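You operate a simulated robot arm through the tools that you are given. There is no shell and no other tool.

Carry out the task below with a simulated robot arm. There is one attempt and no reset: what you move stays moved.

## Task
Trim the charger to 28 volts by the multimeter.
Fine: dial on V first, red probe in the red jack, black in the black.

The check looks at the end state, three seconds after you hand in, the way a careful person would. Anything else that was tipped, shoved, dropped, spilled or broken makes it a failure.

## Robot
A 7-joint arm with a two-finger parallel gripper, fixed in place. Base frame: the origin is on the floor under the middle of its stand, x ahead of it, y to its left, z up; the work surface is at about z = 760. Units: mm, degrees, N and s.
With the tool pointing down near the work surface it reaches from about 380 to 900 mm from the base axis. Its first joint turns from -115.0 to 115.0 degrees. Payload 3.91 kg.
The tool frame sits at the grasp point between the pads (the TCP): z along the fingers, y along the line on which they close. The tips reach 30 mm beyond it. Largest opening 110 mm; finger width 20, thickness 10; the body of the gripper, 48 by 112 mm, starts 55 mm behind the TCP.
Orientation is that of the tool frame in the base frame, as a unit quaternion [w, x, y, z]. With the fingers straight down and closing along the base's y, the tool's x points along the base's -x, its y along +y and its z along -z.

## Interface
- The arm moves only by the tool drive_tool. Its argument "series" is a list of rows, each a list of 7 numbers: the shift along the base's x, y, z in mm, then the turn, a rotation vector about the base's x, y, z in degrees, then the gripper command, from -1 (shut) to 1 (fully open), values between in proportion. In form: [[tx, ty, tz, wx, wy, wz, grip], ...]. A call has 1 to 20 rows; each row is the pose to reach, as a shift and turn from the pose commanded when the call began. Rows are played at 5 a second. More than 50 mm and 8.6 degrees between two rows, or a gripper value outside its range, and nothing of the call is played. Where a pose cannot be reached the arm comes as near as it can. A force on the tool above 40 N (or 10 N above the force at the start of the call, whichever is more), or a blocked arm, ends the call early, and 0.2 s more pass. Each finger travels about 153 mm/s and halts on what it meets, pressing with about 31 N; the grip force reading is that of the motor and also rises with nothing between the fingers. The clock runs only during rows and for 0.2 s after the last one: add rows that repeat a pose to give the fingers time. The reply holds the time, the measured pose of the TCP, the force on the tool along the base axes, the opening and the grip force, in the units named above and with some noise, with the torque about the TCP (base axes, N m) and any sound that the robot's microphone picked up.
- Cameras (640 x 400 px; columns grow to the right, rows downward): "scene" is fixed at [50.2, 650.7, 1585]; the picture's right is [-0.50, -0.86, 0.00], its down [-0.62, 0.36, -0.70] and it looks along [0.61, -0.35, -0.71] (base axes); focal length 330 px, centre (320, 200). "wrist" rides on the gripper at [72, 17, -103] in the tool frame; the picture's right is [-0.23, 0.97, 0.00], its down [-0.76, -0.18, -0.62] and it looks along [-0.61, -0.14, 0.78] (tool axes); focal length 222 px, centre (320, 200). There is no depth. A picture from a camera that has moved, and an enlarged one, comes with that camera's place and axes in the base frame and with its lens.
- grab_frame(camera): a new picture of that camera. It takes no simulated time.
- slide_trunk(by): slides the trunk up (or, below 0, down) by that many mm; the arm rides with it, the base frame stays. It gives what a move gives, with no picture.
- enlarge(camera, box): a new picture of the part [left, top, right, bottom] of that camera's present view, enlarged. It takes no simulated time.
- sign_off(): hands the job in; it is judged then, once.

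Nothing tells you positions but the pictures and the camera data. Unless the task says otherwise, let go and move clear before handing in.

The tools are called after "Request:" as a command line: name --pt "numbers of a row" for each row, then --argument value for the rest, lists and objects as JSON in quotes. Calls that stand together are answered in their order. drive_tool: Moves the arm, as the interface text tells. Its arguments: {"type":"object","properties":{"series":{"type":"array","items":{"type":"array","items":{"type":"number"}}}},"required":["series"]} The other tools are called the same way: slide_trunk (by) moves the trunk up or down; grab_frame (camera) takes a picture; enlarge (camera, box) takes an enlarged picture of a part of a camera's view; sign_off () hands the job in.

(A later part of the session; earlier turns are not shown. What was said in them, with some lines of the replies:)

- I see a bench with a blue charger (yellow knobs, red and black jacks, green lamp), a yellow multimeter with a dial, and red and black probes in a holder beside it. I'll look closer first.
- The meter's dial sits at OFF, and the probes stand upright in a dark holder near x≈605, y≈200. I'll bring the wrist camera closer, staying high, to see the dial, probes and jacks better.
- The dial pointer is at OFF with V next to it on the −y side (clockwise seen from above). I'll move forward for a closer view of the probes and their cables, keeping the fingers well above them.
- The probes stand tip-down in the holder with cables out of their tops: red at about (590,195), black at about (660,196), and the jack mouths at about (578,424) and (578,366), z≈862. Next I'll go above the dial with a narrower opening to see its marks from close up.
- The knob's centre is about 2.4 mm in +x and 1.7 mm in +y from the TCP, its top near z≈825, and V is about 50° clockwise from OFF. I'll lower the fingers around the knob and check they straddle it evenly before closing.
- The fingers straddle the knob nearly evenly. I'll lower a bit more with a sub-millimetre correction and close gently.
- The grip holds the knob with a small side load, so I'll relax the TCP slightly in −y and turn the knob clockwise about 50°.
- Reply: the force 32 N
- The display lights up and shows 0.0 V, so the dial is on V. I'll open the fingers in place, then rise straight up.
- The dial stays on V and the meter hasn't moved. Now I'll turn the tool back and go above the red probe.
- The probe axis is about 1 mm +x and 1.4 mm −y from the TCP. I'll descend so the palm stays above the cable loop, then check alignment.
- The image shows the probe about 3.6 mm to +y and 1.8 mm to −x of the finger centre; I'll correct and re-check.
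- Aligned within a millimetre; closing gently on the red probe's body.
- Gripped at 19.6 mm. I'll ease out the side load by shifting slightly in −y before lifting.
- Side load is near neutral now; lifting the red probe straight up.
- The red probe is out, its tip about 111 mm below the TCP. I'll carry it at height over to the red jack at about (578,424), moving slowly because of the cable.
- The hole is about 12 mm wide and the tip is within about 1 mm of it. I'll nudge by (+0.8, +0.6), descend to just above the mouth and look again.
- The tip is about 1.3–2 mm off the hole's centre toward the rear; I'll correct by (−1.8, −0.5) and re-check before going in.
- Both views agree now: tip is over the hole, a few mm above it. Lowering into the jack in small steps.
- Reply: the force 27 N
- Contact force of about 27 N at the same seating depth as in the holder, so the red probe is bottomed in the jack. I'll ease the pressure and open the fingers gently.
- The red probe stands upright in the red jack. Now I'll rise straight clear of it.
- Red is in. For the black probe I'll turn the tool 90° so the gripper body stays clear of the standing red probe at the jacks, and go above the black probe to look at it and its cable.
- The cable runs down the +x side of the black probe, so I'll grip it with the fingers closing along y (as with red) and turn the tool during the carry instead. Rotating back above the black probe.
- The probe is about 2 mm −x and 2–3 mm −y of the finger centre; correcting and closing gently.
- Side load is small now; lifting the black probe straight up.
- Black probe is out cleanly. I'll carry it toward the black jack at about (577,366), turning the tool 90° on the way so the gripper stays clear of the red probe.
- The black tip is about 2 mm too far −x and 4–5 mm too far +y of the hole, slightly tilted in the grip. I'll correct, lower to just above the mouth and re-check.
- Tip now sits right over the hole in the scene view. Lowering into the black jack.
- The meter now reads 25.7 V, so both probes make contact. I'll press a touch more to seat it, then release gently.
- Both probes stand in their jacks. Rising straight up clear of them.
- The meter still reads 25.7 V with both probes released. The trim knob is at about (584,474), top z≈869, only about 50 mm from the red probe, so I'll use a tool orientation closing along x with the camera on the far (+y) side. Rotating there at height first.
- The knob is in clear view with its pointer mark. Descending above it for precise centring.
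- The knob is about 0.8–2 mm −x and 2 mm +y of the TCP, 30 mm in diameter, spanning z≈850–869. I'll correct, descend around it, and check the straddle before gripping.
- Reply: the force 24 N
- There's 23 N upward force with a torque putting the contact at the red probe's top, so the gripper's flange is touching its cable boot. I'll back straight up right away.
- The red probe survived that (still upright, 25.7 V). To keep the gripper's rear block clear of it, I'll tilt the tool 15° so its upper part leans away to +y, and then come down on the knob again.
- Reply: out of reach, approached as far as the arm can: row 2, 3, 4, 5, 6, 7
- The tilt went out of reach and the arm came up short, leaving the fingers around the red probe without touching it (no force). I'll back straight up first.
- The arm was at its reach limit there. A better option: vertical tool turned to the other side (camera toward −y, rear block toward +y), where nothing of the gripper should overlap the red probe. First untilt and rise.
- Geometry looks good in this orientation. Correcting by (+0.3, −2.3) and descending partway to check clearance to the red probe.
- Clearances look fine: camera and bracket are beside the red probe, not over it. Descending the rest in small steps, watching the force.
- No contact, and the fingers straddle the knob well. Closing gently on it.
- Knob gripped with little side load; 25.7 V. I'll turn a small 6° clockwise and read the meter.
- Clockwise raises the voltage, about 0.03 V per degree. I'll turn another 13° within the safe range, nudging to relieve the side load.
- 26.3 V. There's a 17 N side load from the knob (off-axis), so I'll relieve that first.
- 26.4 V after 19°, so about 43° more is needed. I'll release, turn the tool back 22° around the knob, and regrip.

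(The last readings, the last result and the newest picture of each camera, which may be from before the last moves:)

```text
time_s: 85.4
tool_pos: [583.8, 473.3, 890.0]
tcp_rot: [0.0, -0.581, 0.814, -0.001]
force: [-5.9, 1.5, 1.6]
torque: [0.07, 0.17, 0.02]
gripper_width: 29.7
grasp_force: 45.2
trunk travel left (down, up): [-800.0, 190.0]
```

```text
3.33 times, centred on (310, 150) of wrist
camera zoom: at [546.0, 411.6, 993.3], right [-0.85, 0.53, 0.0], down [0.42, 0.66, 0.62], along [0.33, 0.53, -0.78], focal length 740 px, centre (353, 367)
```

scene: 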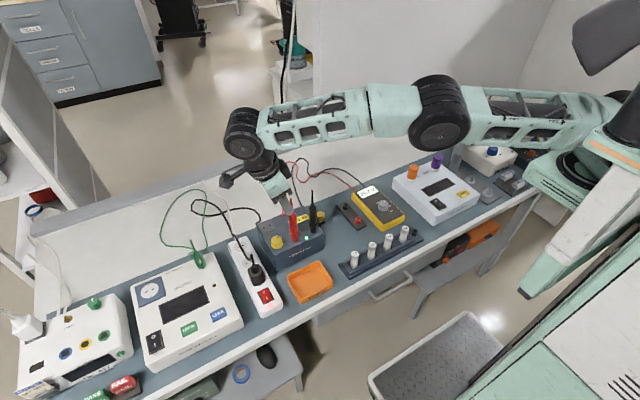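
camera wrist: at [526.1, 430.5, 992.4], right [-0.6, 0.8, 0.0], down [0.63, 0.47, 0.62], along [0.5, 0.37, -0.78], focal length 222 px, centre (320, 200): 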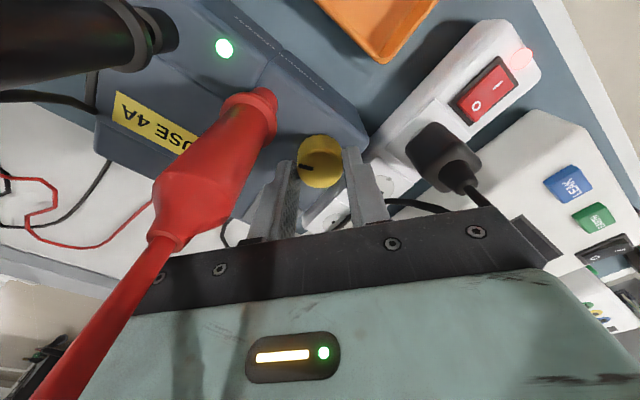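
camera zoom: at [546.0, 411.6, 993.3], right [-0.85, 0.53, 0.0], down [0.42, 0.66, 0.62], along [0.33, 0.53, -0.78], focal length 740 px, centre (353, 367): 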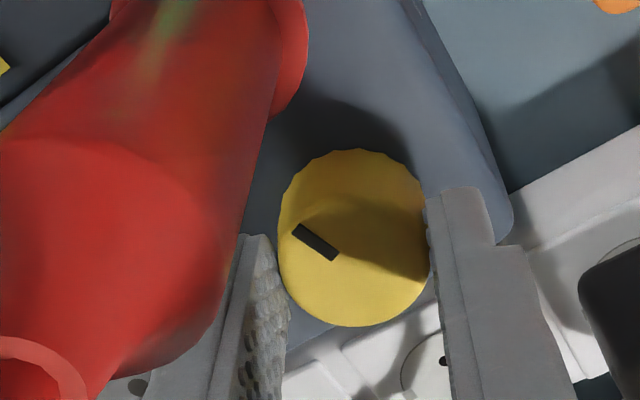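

Request:
drive_tool --pt "-0.6 0 0 0 0 0 -0.6" --pt "-0.7 0.1 0 0 0 -3 -0.6" --pt "-0.7 0.2 0 0 0 -6 -0.6" --pt "-0.6 0.3 0 0 0 -9 -0.6" --pt "-0.5 0.4 0 0 0 -12 -0.6" --pt "-0.4 0.5 0 0 0 -15 -0.6" --pt "-0.3 0.6 0 0 0 -18 -0.6" --pt "-0.2 0.7 0 0 0 -20 -0.6" --pt "-0.2 0.7 0 0 0 -20 -0.6"

Request:
enlarge --camera "scene" --box '[345, 175, 395, 210]'

Request:
enlarge --camera "wrist" --box '[230, 90, 390, 210]'

```text
time_s: 87.4
tool_pos: [584.6, 474.1, 889.4]
tcp_rot: [0.001, -0.431, 0.903, 0.0]
force: [-2.0, -8.7, 11.2]
torque: [-0.53, 0.19, 0.04]
gripper_width: 30.0
grasp_force: 45.3
trunk travel left (down, up): [-800.0, 190.0]
```

```text
11.43 times, centred on (370, 192) of scene
camera zoom: at [50.2, 650.7, 1585.0], right [-0.5, -0.86, 0.0], down [-0.62, 0.36, -0.7], along [0.61, -0.35, -0.71], focal length 3774 px, centre (-251, 286)
```

zoom: 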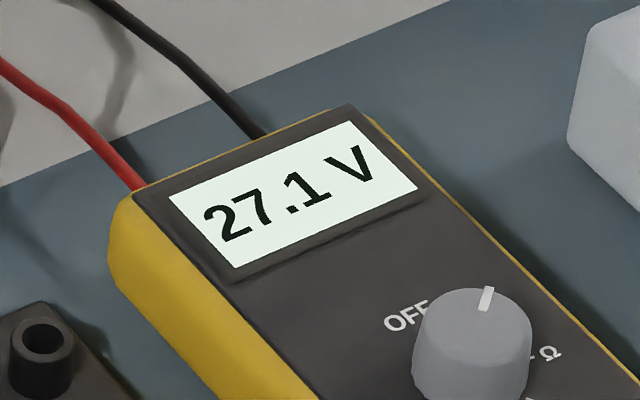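

```text
3.33 times, centred on (310, 150) of wrist
camera zoom: at [526.3, 429.3, 993.2], right [-0.61, 0.79, 0.0], down [0.62, 0.48, 0.62], along [0.49, 0.38, -0.78], focal length 740 px, centre (353, 367)
```

zoom: 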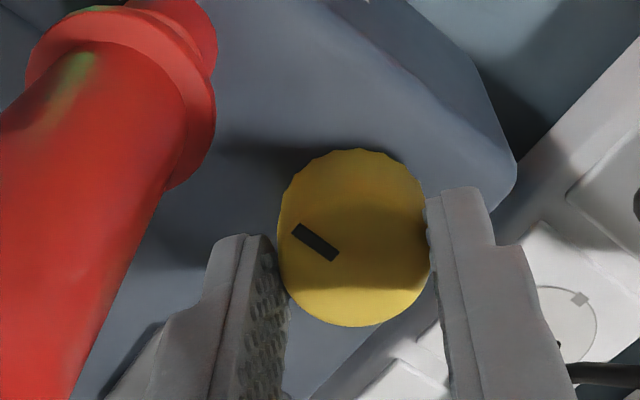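

27.1 V; about 25° more to go. Releasing and regripping once more.

Request:
drive_tool --pt "0 -0.4 0 0 0 0 -0.42" --pt "0 -0.4 0 0 0 0 -0.34" --pt "0 -0.4 0 0 0 0 -0.22" --pt "0 -0.4 0 0 0 7.3 -0.2" --pt "0 -0.4 0 0 0 14.6 -0.2" --pt "0 -0.4 0 0 0 22 -0.2" --pt "0 -0.4 0 0 0 22 -0.2"

Request:
enlarge --camera "wrist" --box '[230, 90, 390, 210]'

Request:
enlarge --camera "scene" --box '[250, 170, 400, 260]'

```text
time_s: 89.0
tool_pos: [584.5, 474.4, 887.8]
tcp_rot: [0.001, -0.595, 0.804, 0.0]
force: [0.6, 0.4, 0.3]
torque: [-0.01, 0.0, -0.02]
gripper_width: 43.9
grasp_force: 0.0
trunk travel left (down, up): [-800.0, 190.0]
```

```text
3.33 times, centred on (310, 150) of wrist
camera zoom: at [548.3, 410.5, 992.4], right [-0.87, 0.5, 0.0], down [0.39, 0.68, 0.62], along [0.31, 0.54, -0.78], focal length 740 px, centre (353, 367)
```

zoom: 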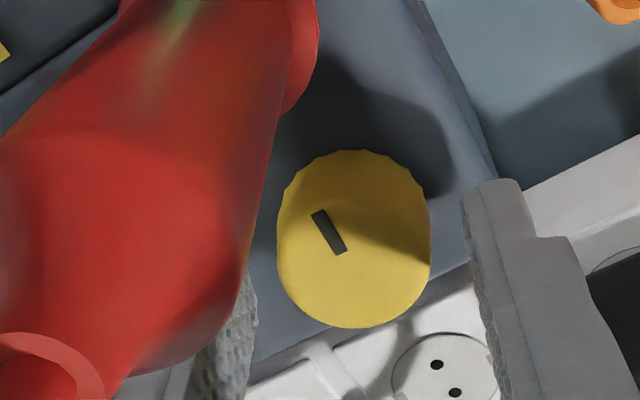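

```text
4.27 times, centred on (325, 215) of scene
camera zoom: at [50.2, 650.7, 1585.0], right [-0.5, -0.86, 0.0], down [-0.62, 0.36, -0.7], along [0.61, -0.35, -0.71], focal length 1409 px, centre (299, 136)
```

zoom: 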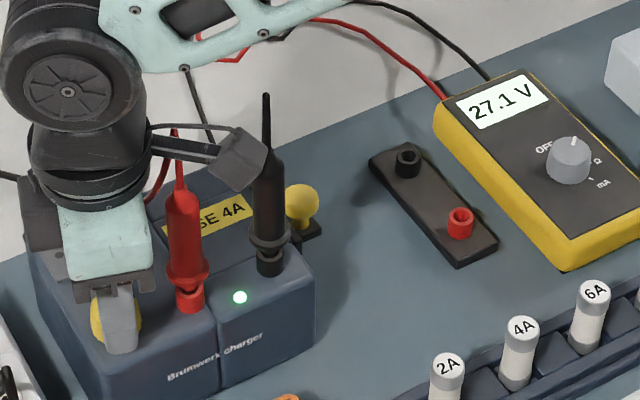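

Request:
drive_tool --pt "0 0 0 0 0 0 -0.3" --pt "0 0 0 0 0 0 -0.38" --pt "0 0 0 0 0 0 -0.42" --pt "0 0 0 0 0 0 -0.46" --pt "0 0 0 0 0 0 -0.52" --pt "0 0 0 0 0 0 -0.6" --pt "0 0 0 0 0 0 -0.6"

```text
time_s: 90.6
tool_pos: [585.4, 473.8, 888.7]
tcp_rot: [0.0, -0.595, 0.804, -0.001]
force: [1.2, -0.4, 0.3]
torque: [0.04, -0.01, 0.0]
gripper_width: 30.3
grasp_force: 45.2
trunk travel left (down, up): [-800.0, 190.0]
```

Request:
drive_tool --pt "0 0 0 0 0 -3 -0.6" --pt "0 0.1 0 0 0 -6 -0.6" --pt "0.1 0.2 0 0 0 -9 -0.6" --pt "0.1 0.3 0 0 0 -12 -0.6" --pt "0.1 0.3 0 0 0 -15 -0.6" --pt "0.1 0.3 0 0 0 -18 -0.6" --pt "0.1 0.3 0 0 0 -20 -0.6" --pt "0.1 0.3 0 0 0 -20 -0.6"

Request:
enlarge --camera "scene" --box '[345, 175, 395, 210]'

```text
time_s: 92.4
tool_pos: [585.0, 474.4, 888.4]
tcp_rot: [0.0, -0.445, 0.896, 0.0]
force: [4.3, 7.8, -10.5]
torque: [0.23, -0.14, -0.01]
gripper_width: 30.3
grasp_force: 44.8
trunk travel left (down, up): [-800.0, 190.0]
```

```text
11.43 times, centred on (370, 192) of scene
camera zoom: at [50.2, 650.7, 1585.0], right [-0.5, -0.86, 0.0], down [-0.62, 0.36, -0.7], along [0.61, -0.35, -0.71], focal length 3774 px, centre (-251, 286)
```

zoom: 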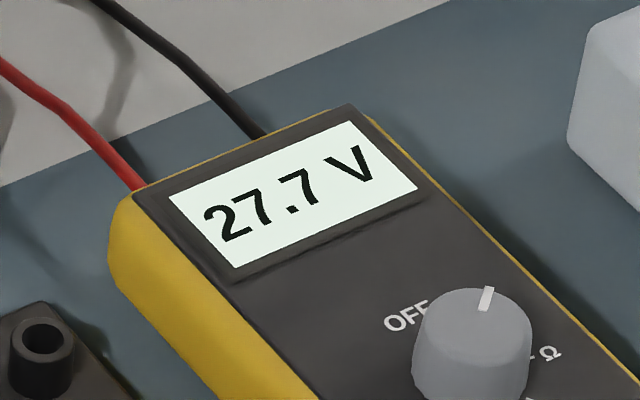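

27.7 V, about 8° to go. I'll regrip once more rather than crowd the red probe.

Request:
drive_tool --pt "0.2 0.4 0.3 0 0 0 -0.42" --pt "0.2 0.4 0.3 0 0 0 -0.34" --pt "0.2 0.2 0 0 0 0 -0.22" --pt "0.2 0 0 0 0 5 -0.2" --pt "0.2 0 0 0 0 10 -0.2" --pt "0.2 0 0 0 0 15 -0.2" --pt "0.2 0 0 0 0 15 -0.2"

Request:
enlarge --camera "wrist" --box '[230, 90, 390, 210]'

Request:
enlarge --camera "scene" --box '[345, 175, 395, 210]'

```text
time_s: 94.0
tool_pos: [584.3, 473.6, 889.1]
tcp_rot: [0.001, -0.559, 0.829, 0.0]
force: [0.7, 0.8, 0.2]
torque: [-0.04, -0.02, 0.05]
gripper_width: 44.1
grasp_force: 0.1
trunk travel left (down, up): [-800.0, 190.0]
```

```text
3.33 times, centred on (310, 150) of wrist
camera zoom: at [542.6, 414.2, 993.4], right [-0.82, 0.57, 0.0], down [0.45, 0.64, 0.62], along [0.36, 0.51, -0.78], focal length 740 px, centre (353, 367)
```

zoom: 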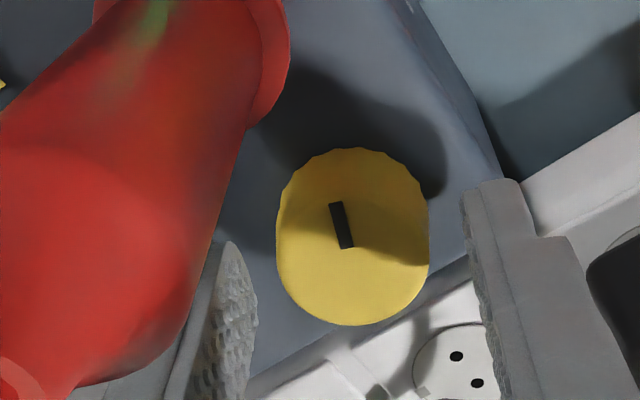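

```text
11.43 times, centred on (370, 192) of scene
camera zoom: at [50.2, 650.7, 1585.0], right [-0.5, -0.86, 0.0], down [-0.62, 0.36, -0.7], along [0.61, -0.35, -0.71], focal length 3774 px, centre (-251, 286)
```

zoom: 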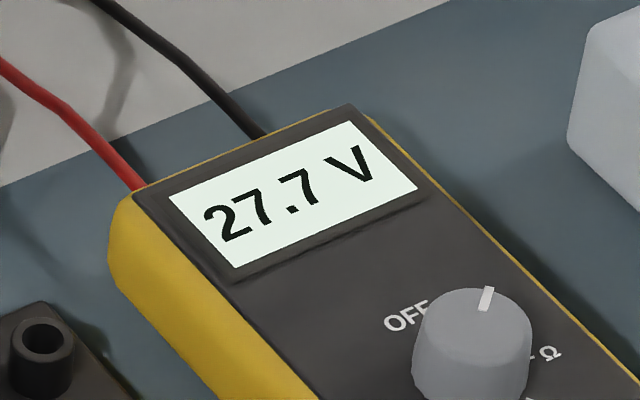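

Request:
drive_tool --pt "0 0 0 0 0 0 -0.3" --pt "0 0 0 0 0 0 -0.38" --pt "0 0 0 0 0 0 -0.42" --pt "0 0 0 0 0 0 -0.46" --pt "0 0 0 0 0 0 -0.52" --pt "0 0 0 0 0 0 -0.6" --pt "0 0 0 0 0 0 -0.6" --pt "0 0 0 0 0 -2 -0.6" --pt "0 0 0 0 0 -4 -0.6" --pt "0 0 0 0 0 -6 -0.6" --pt "0 0 0 0 0 -6 -0.6"

Request:
enlarge --camera "scene" --box '[345, 175, 395, 210]'

```text
time_s: 96.4
tool_pos: [585.4, 474.4, 890.1]
tcp_rot: [0.0, -0.515, 0.857, -0.001]
force: [-0.5, 0.1, 6.6]
torque: [-0.35, 0.22, -0.02]
gripper_width: 30.3
grasp_force: 44.8
trunk travel left (down, up): [-800.0, 190.0]
```

```text
11.43 times, centred on (370, 192) of scene
camera zoom: at [50.2, 650.7, 1585.0], right [-0.5, -0.86, 0.0], down [-0.62, 0.36, -0.7], along [0.61, -0.35, -0.71], focal length 3774 px, centre (-251, 286)
```

zoom: 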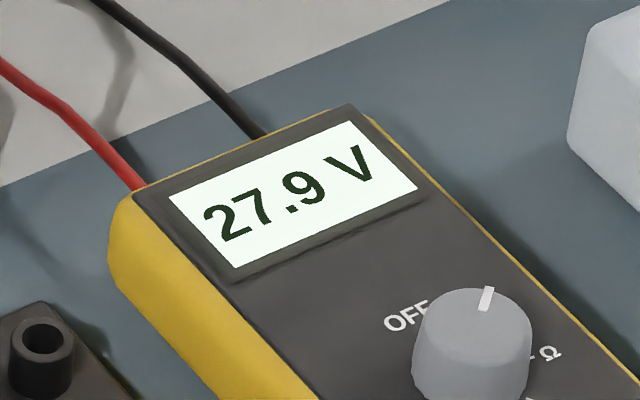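

27.9 V. Now single-degree steps, reading the meter each time.

Request:
drive_tool --pt "0 0 0 0 0 -1 -0.6" --pt "0 0 0 0 0 -1 -0.6"

Request:
enlarge --camera "scene" --box '[345, 175, 395, 210]'

```text
time_s: 97.0
tool_pos: [584.2, 472.6, 889.3]
tcp_rot: [0.001, -0.507, 0.862, 0.001]
force: [-4.7, -1.3, 12.8]
torque: [-0.23, 0.32, 0.01]
gripper_width: 30.2
grasp_force: 44.9
trunk travel left (down, up): [-800.0, 190.0]
```

```text
11.43 times, centred on (370, 192) of scene
camera zoom: at [50.2, 650.7, 1585.0], right [-0.5, -0.86, 0.0], down [-0.62, 0.36, -0.7], along [0.61, -0.35, -0.71], focal length 3774 px, centre (-251, 286)
```

zoom: 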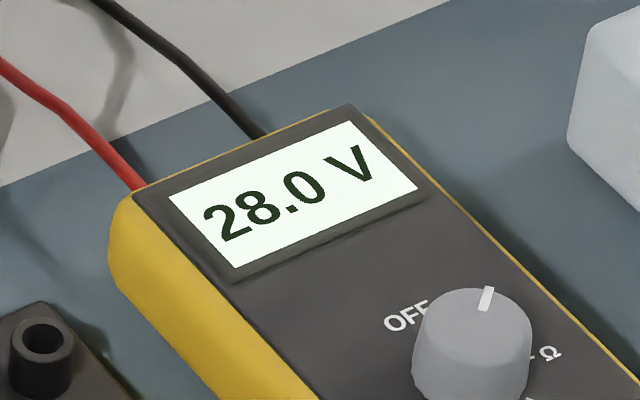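

28.0 V just reached; one more degree to sit nearer the middle of the reading.

Request:
drive_tool --pt "-0.3 0 0.3 0 0 -1 -0.6" --pt "-0.3 0 0.3 0 0 -1 -0.6"

Request:
enlarge --camera "scene" --box '[345, 175, 395, 210]'

```text
time_s: 97.6
tool_pos: [584.9, 474.0, 889.9]
tcp_rot: [0.0, -0.5, 0.866, 0.0]
force: [-2.5, 3.4, 11.7]
torque: [-0.17, 0.34, 0.0]
gripper_width: 30.2
grasp_force: 45.2
trunk travel left (down, up): [-800.0, 190.0]
```

```text
11.43 times, centred on (370, 192) of scene
camera zoom: at [50.2, 650.7, 1585.0], right [-0.5, -0.86, 0.0], down [-0.62, 0.36, -0.7], along [0.61, -0.35, -0.71], focal length 3774 px, centre (-251, 286)
```

zoom: 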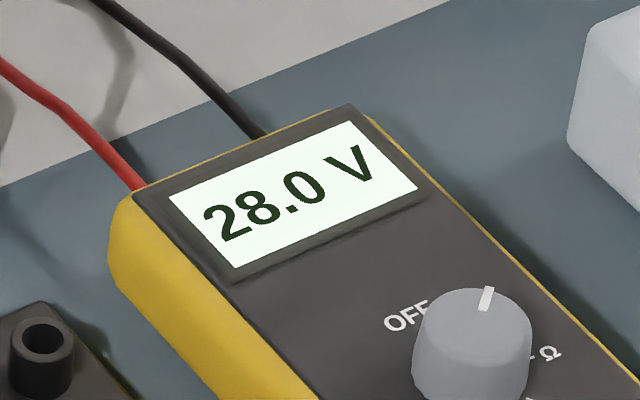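

Steady 28.0 V. Now I'll open the fingers gently in place and check that the reading holds.

Request:
drive_tool --pt "0 0 0.3 0 0 0 -0.5" --pt "0 0 0.3 0 0 0 -0.44" --pt "0 0 0.3 0 0 0 -0.38" --pt "0 0 0.3 0 0 0 -0.28" --pt "0 0 0.3 0 0 0 -0.18" --pt "0 0 0.3 0 0 0 -0.18"

Request:
enlarge --camera "scene" --box '[345, 175, 395, 210]'

Request:
enlarge --camera "wrist" --box '[150, 90, 390, 250]'

```text
time_s: 99.0
tool_pos: [584.1, 473.7, 889.5]
tcp_rot: [0.0, -0.5, 0.866, 0.0]
force: [0.0, 0.0, -0.4]
torque: [0.0, 0.03, 0.02]
gripper_width: 45.3
grasp_force: 0.1
trunk travel left (down, up): [-800.0, 190.0]
```

```text
11.43 times, centred on (370, 192) of scene
camera zoom: at [50.2, 650.7, 1585.0], right [-0.5, -0.86, 0.0], down [-0.62, 0.36, -0.7], along [0.61, -0.35, -0.71], focal length 3774 px, centre (-251, 286)
```

zoom: 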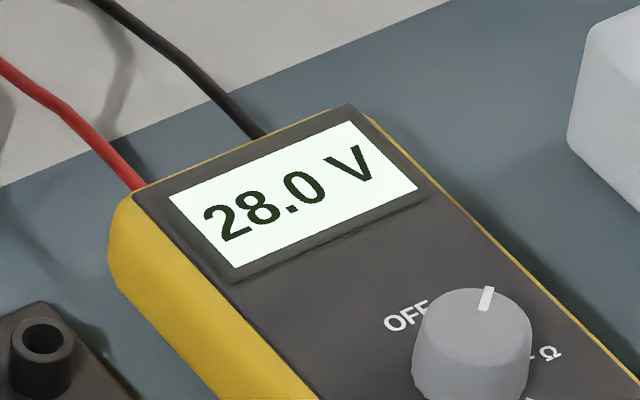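

```text
2.50 times, centred on (270, 170) of wrist
camera zoom: at [534.5, 420.3, 992.8], right [-0.73, 0.68, 0.0], down [0.53, 0.57, 0.62], along [0.43, 0.45, -0.78], focal length 555 px, centre (445, 275)
```

zoom: 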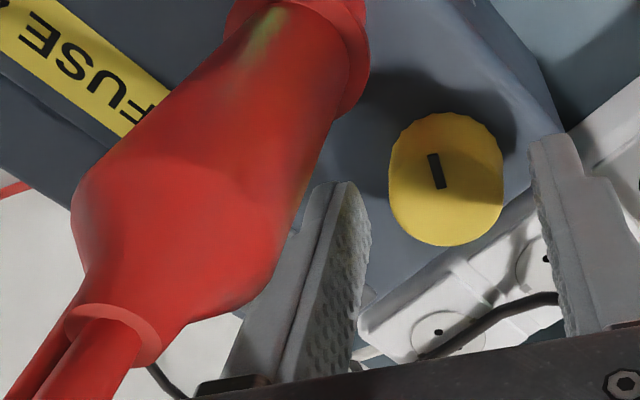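

Reading holds at 28.0 V. Before rising I'll check that the red cable isn't caught on the gripper.

Request:
enlarge --camera "scene" --box '[260, 165, 320, 235]'

Request:
grab_frame --camera "wrist"

```text
5.71 times, centred on (290, 200) of scene
camera zoom: at [50.2, 650.7, 1585.0], right [-0.5, -0.86, 0.0], down [-0.62, 0.36, -0.7], along [0.61, -0.35, -0.71], focal length 1887 px, centre (491, 200)
```

zoom: 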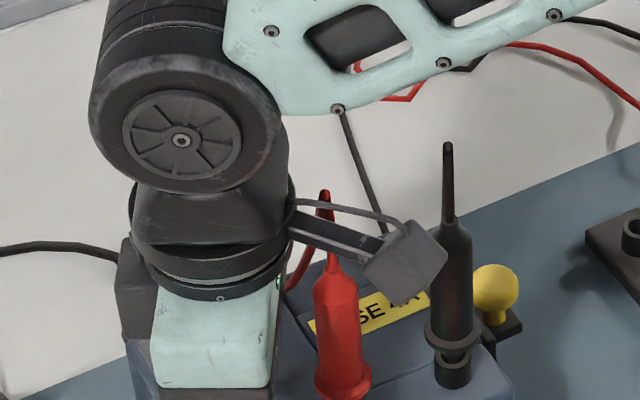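

```text
taken
camera wrist: at [534.5, 420.3, 992.8], right [-0.73, 0.68, 0.0], down [0.53, 0.57, 0.62], along [0.43, 0.45, -0.78], focal length 222 px, centre (320, 200)
```

wrist: 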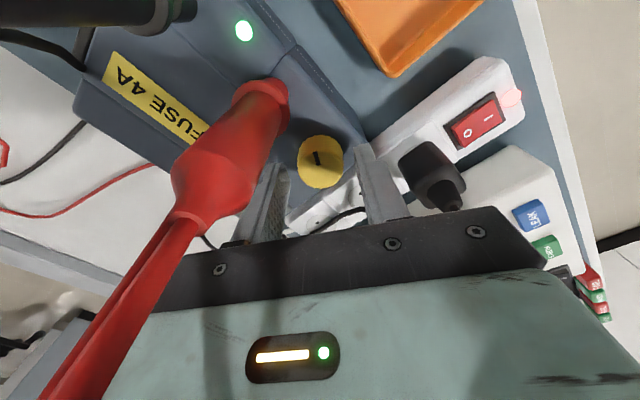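

Request:
drive_tool --pt "0 1 4 0 0 3 -0.18" --pt "0 1.5 8 0 0 5 -0.18" --pt "0 1.5 14 0 0 5 -0.18" --pt "0 1.5 20 0 0 5 -0.18"

Request:
enlarge --camera "scene" --box '[260, 165, 320, 235]'

```text
time_s: 100.0
tool_pos: [585.3, 475.9, 909.9]
tcp_rot: [-0.001, -0.537, 0.844, 0.0]
force: [-0.2, 0.2, -0.5]
torque: [-0.05, 0.03, 0.0]
gripper_width: 45.1
grasp_force: 0.1
trunk travel left (down, up): [-800.0, 190.0]
```

```text
5.71 times, centred on (290, 200) of scene
camera zoom: at [50.2, 650.7, 1585.0], right [-0.5, -0.86, 0.0], down [-0.62, 0.36, -0.7], along [0.61, -0.35, -0.71], focal length 1887 px, centre (491, 200)
```

zoom: 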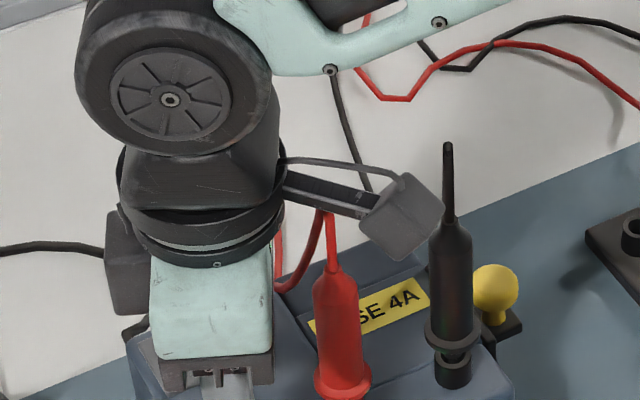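

Clear so far and the cable hasn't moved. Continuing up and away.

Request:
drive_tool --pt "0 0 15 0 0 0 -0.18" --pt "0 0 35 0 0 0 -0.18" --pt "0 0 60 0 0 0 -0.18" --pt "0 0 90 0 0 0 -0.18" --pt "0 0 130 0 0 0 -0.18" --pt "0 0 170 0 0 0 -0.18" --pt "0 0 200 0 0 0 -0.18" --pt "0 0 200 0 0 0 -0.18"

Request:
grab_frame --camera "scene"

Request:
enlarge --camera "scene" --box '[240, 160, 400, 260]'

Request:
enlarge --camera "scene" --box '[345, 175, 395, 210]'

Request:
grab_frame --camera "wrist"

```text
time_s: 101.8
tool_pos: [582.7, 475.7, 1112.2]
tcp_rot: [0.0, -0.537, 0.843, 0.001]
force: [0.0, 0.2, 0.9]
torque: [-0.01, 0.03, -0.02]
gripper_width: 44.8
grasp_force: 0.1
trunk travel left (down, up): [-800.0, 190.0]
```

```text
taken
```

scene: 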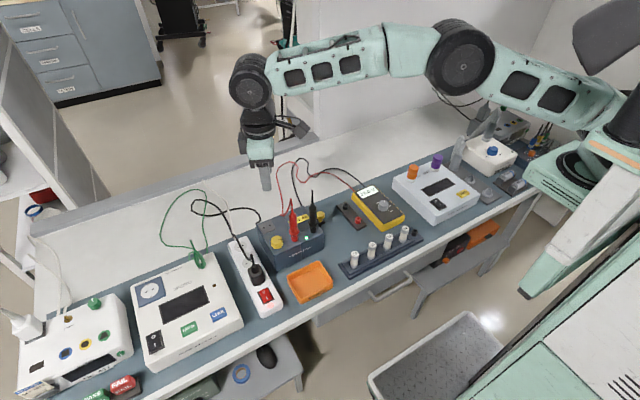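

```text
4.00 times, centred on (320, 210) of scene
camera zoom: at [50.2, 650.7, 1585.0], right [-0.5, -0.86, 0.0], down [-0.62, 0.36, -0.7], along [0.61, -0.35, -0.71], focal length 1321 px, centre (320, 160)
```

zoom: 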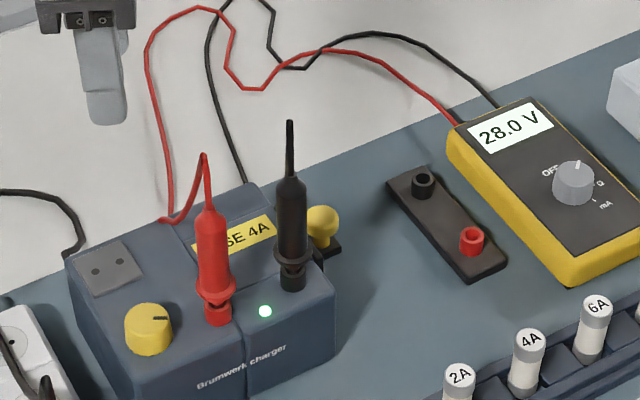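

```text
11.43 times, centred on (370, 192) of scene
camera zoom: at [50.2, 650.7, 1585.0], right [-0.5, -0.86, 0.0], down [-0.62, 0.36, -0.7], along [0.61, -0.35, -0.71], focal length 3774 px, centre (-251, 286)
```

zoom: 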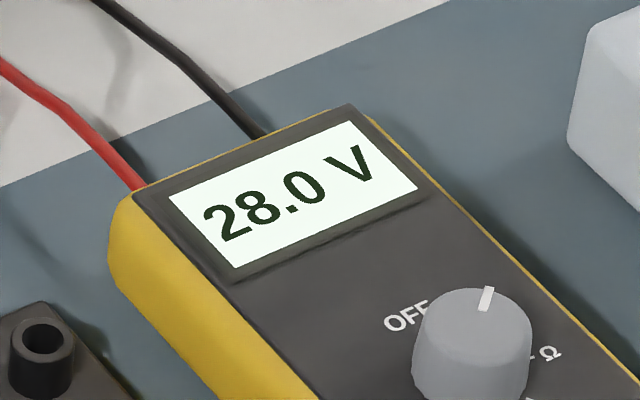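

```text
taken
camera wrist: at [538.4, 417.7, 1216.1], right [-0.79, 0.62, 0.0], down [0.48, 0.61, 0.62], along [0.39, 0.49, -0.78], focal length 222 px, centre (320, 200)
```

wrist: 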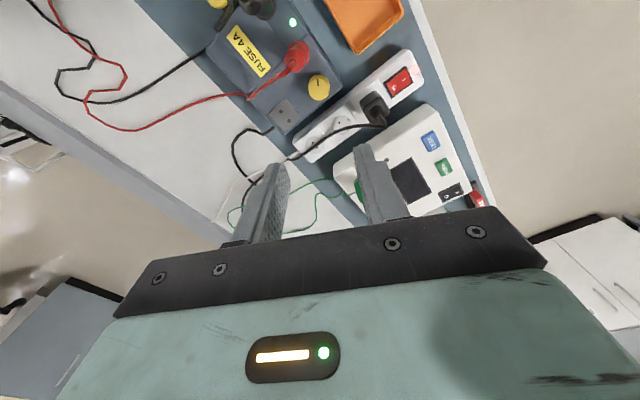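

The meter reads a steady 28.0 V with its dial on V. The red probe stands in the red jack and the black in the black. The charger, meter and holder show no movement in the scene view, and the arm is clear above them. Handing in.

Request:
sign_off

```text
The job is handed in.
```

The charger is trimmed to 28.0 V by the multimeter, starting from 25.7 V. The meter's dial is on V. The red probe stands in the red jack and the black probe in the black. The reading stayed at 28.0 V after I let go of the trim knob and moved the arm clear.

On the first approach to the knob, the gripper pressed on the top of the red probe with about 23 N. I backed off straight away. The probe stayed upright in its jack and the meter still read 25.7 V. In the final scene view, I saw no sign that anything else had been moved or tipped.
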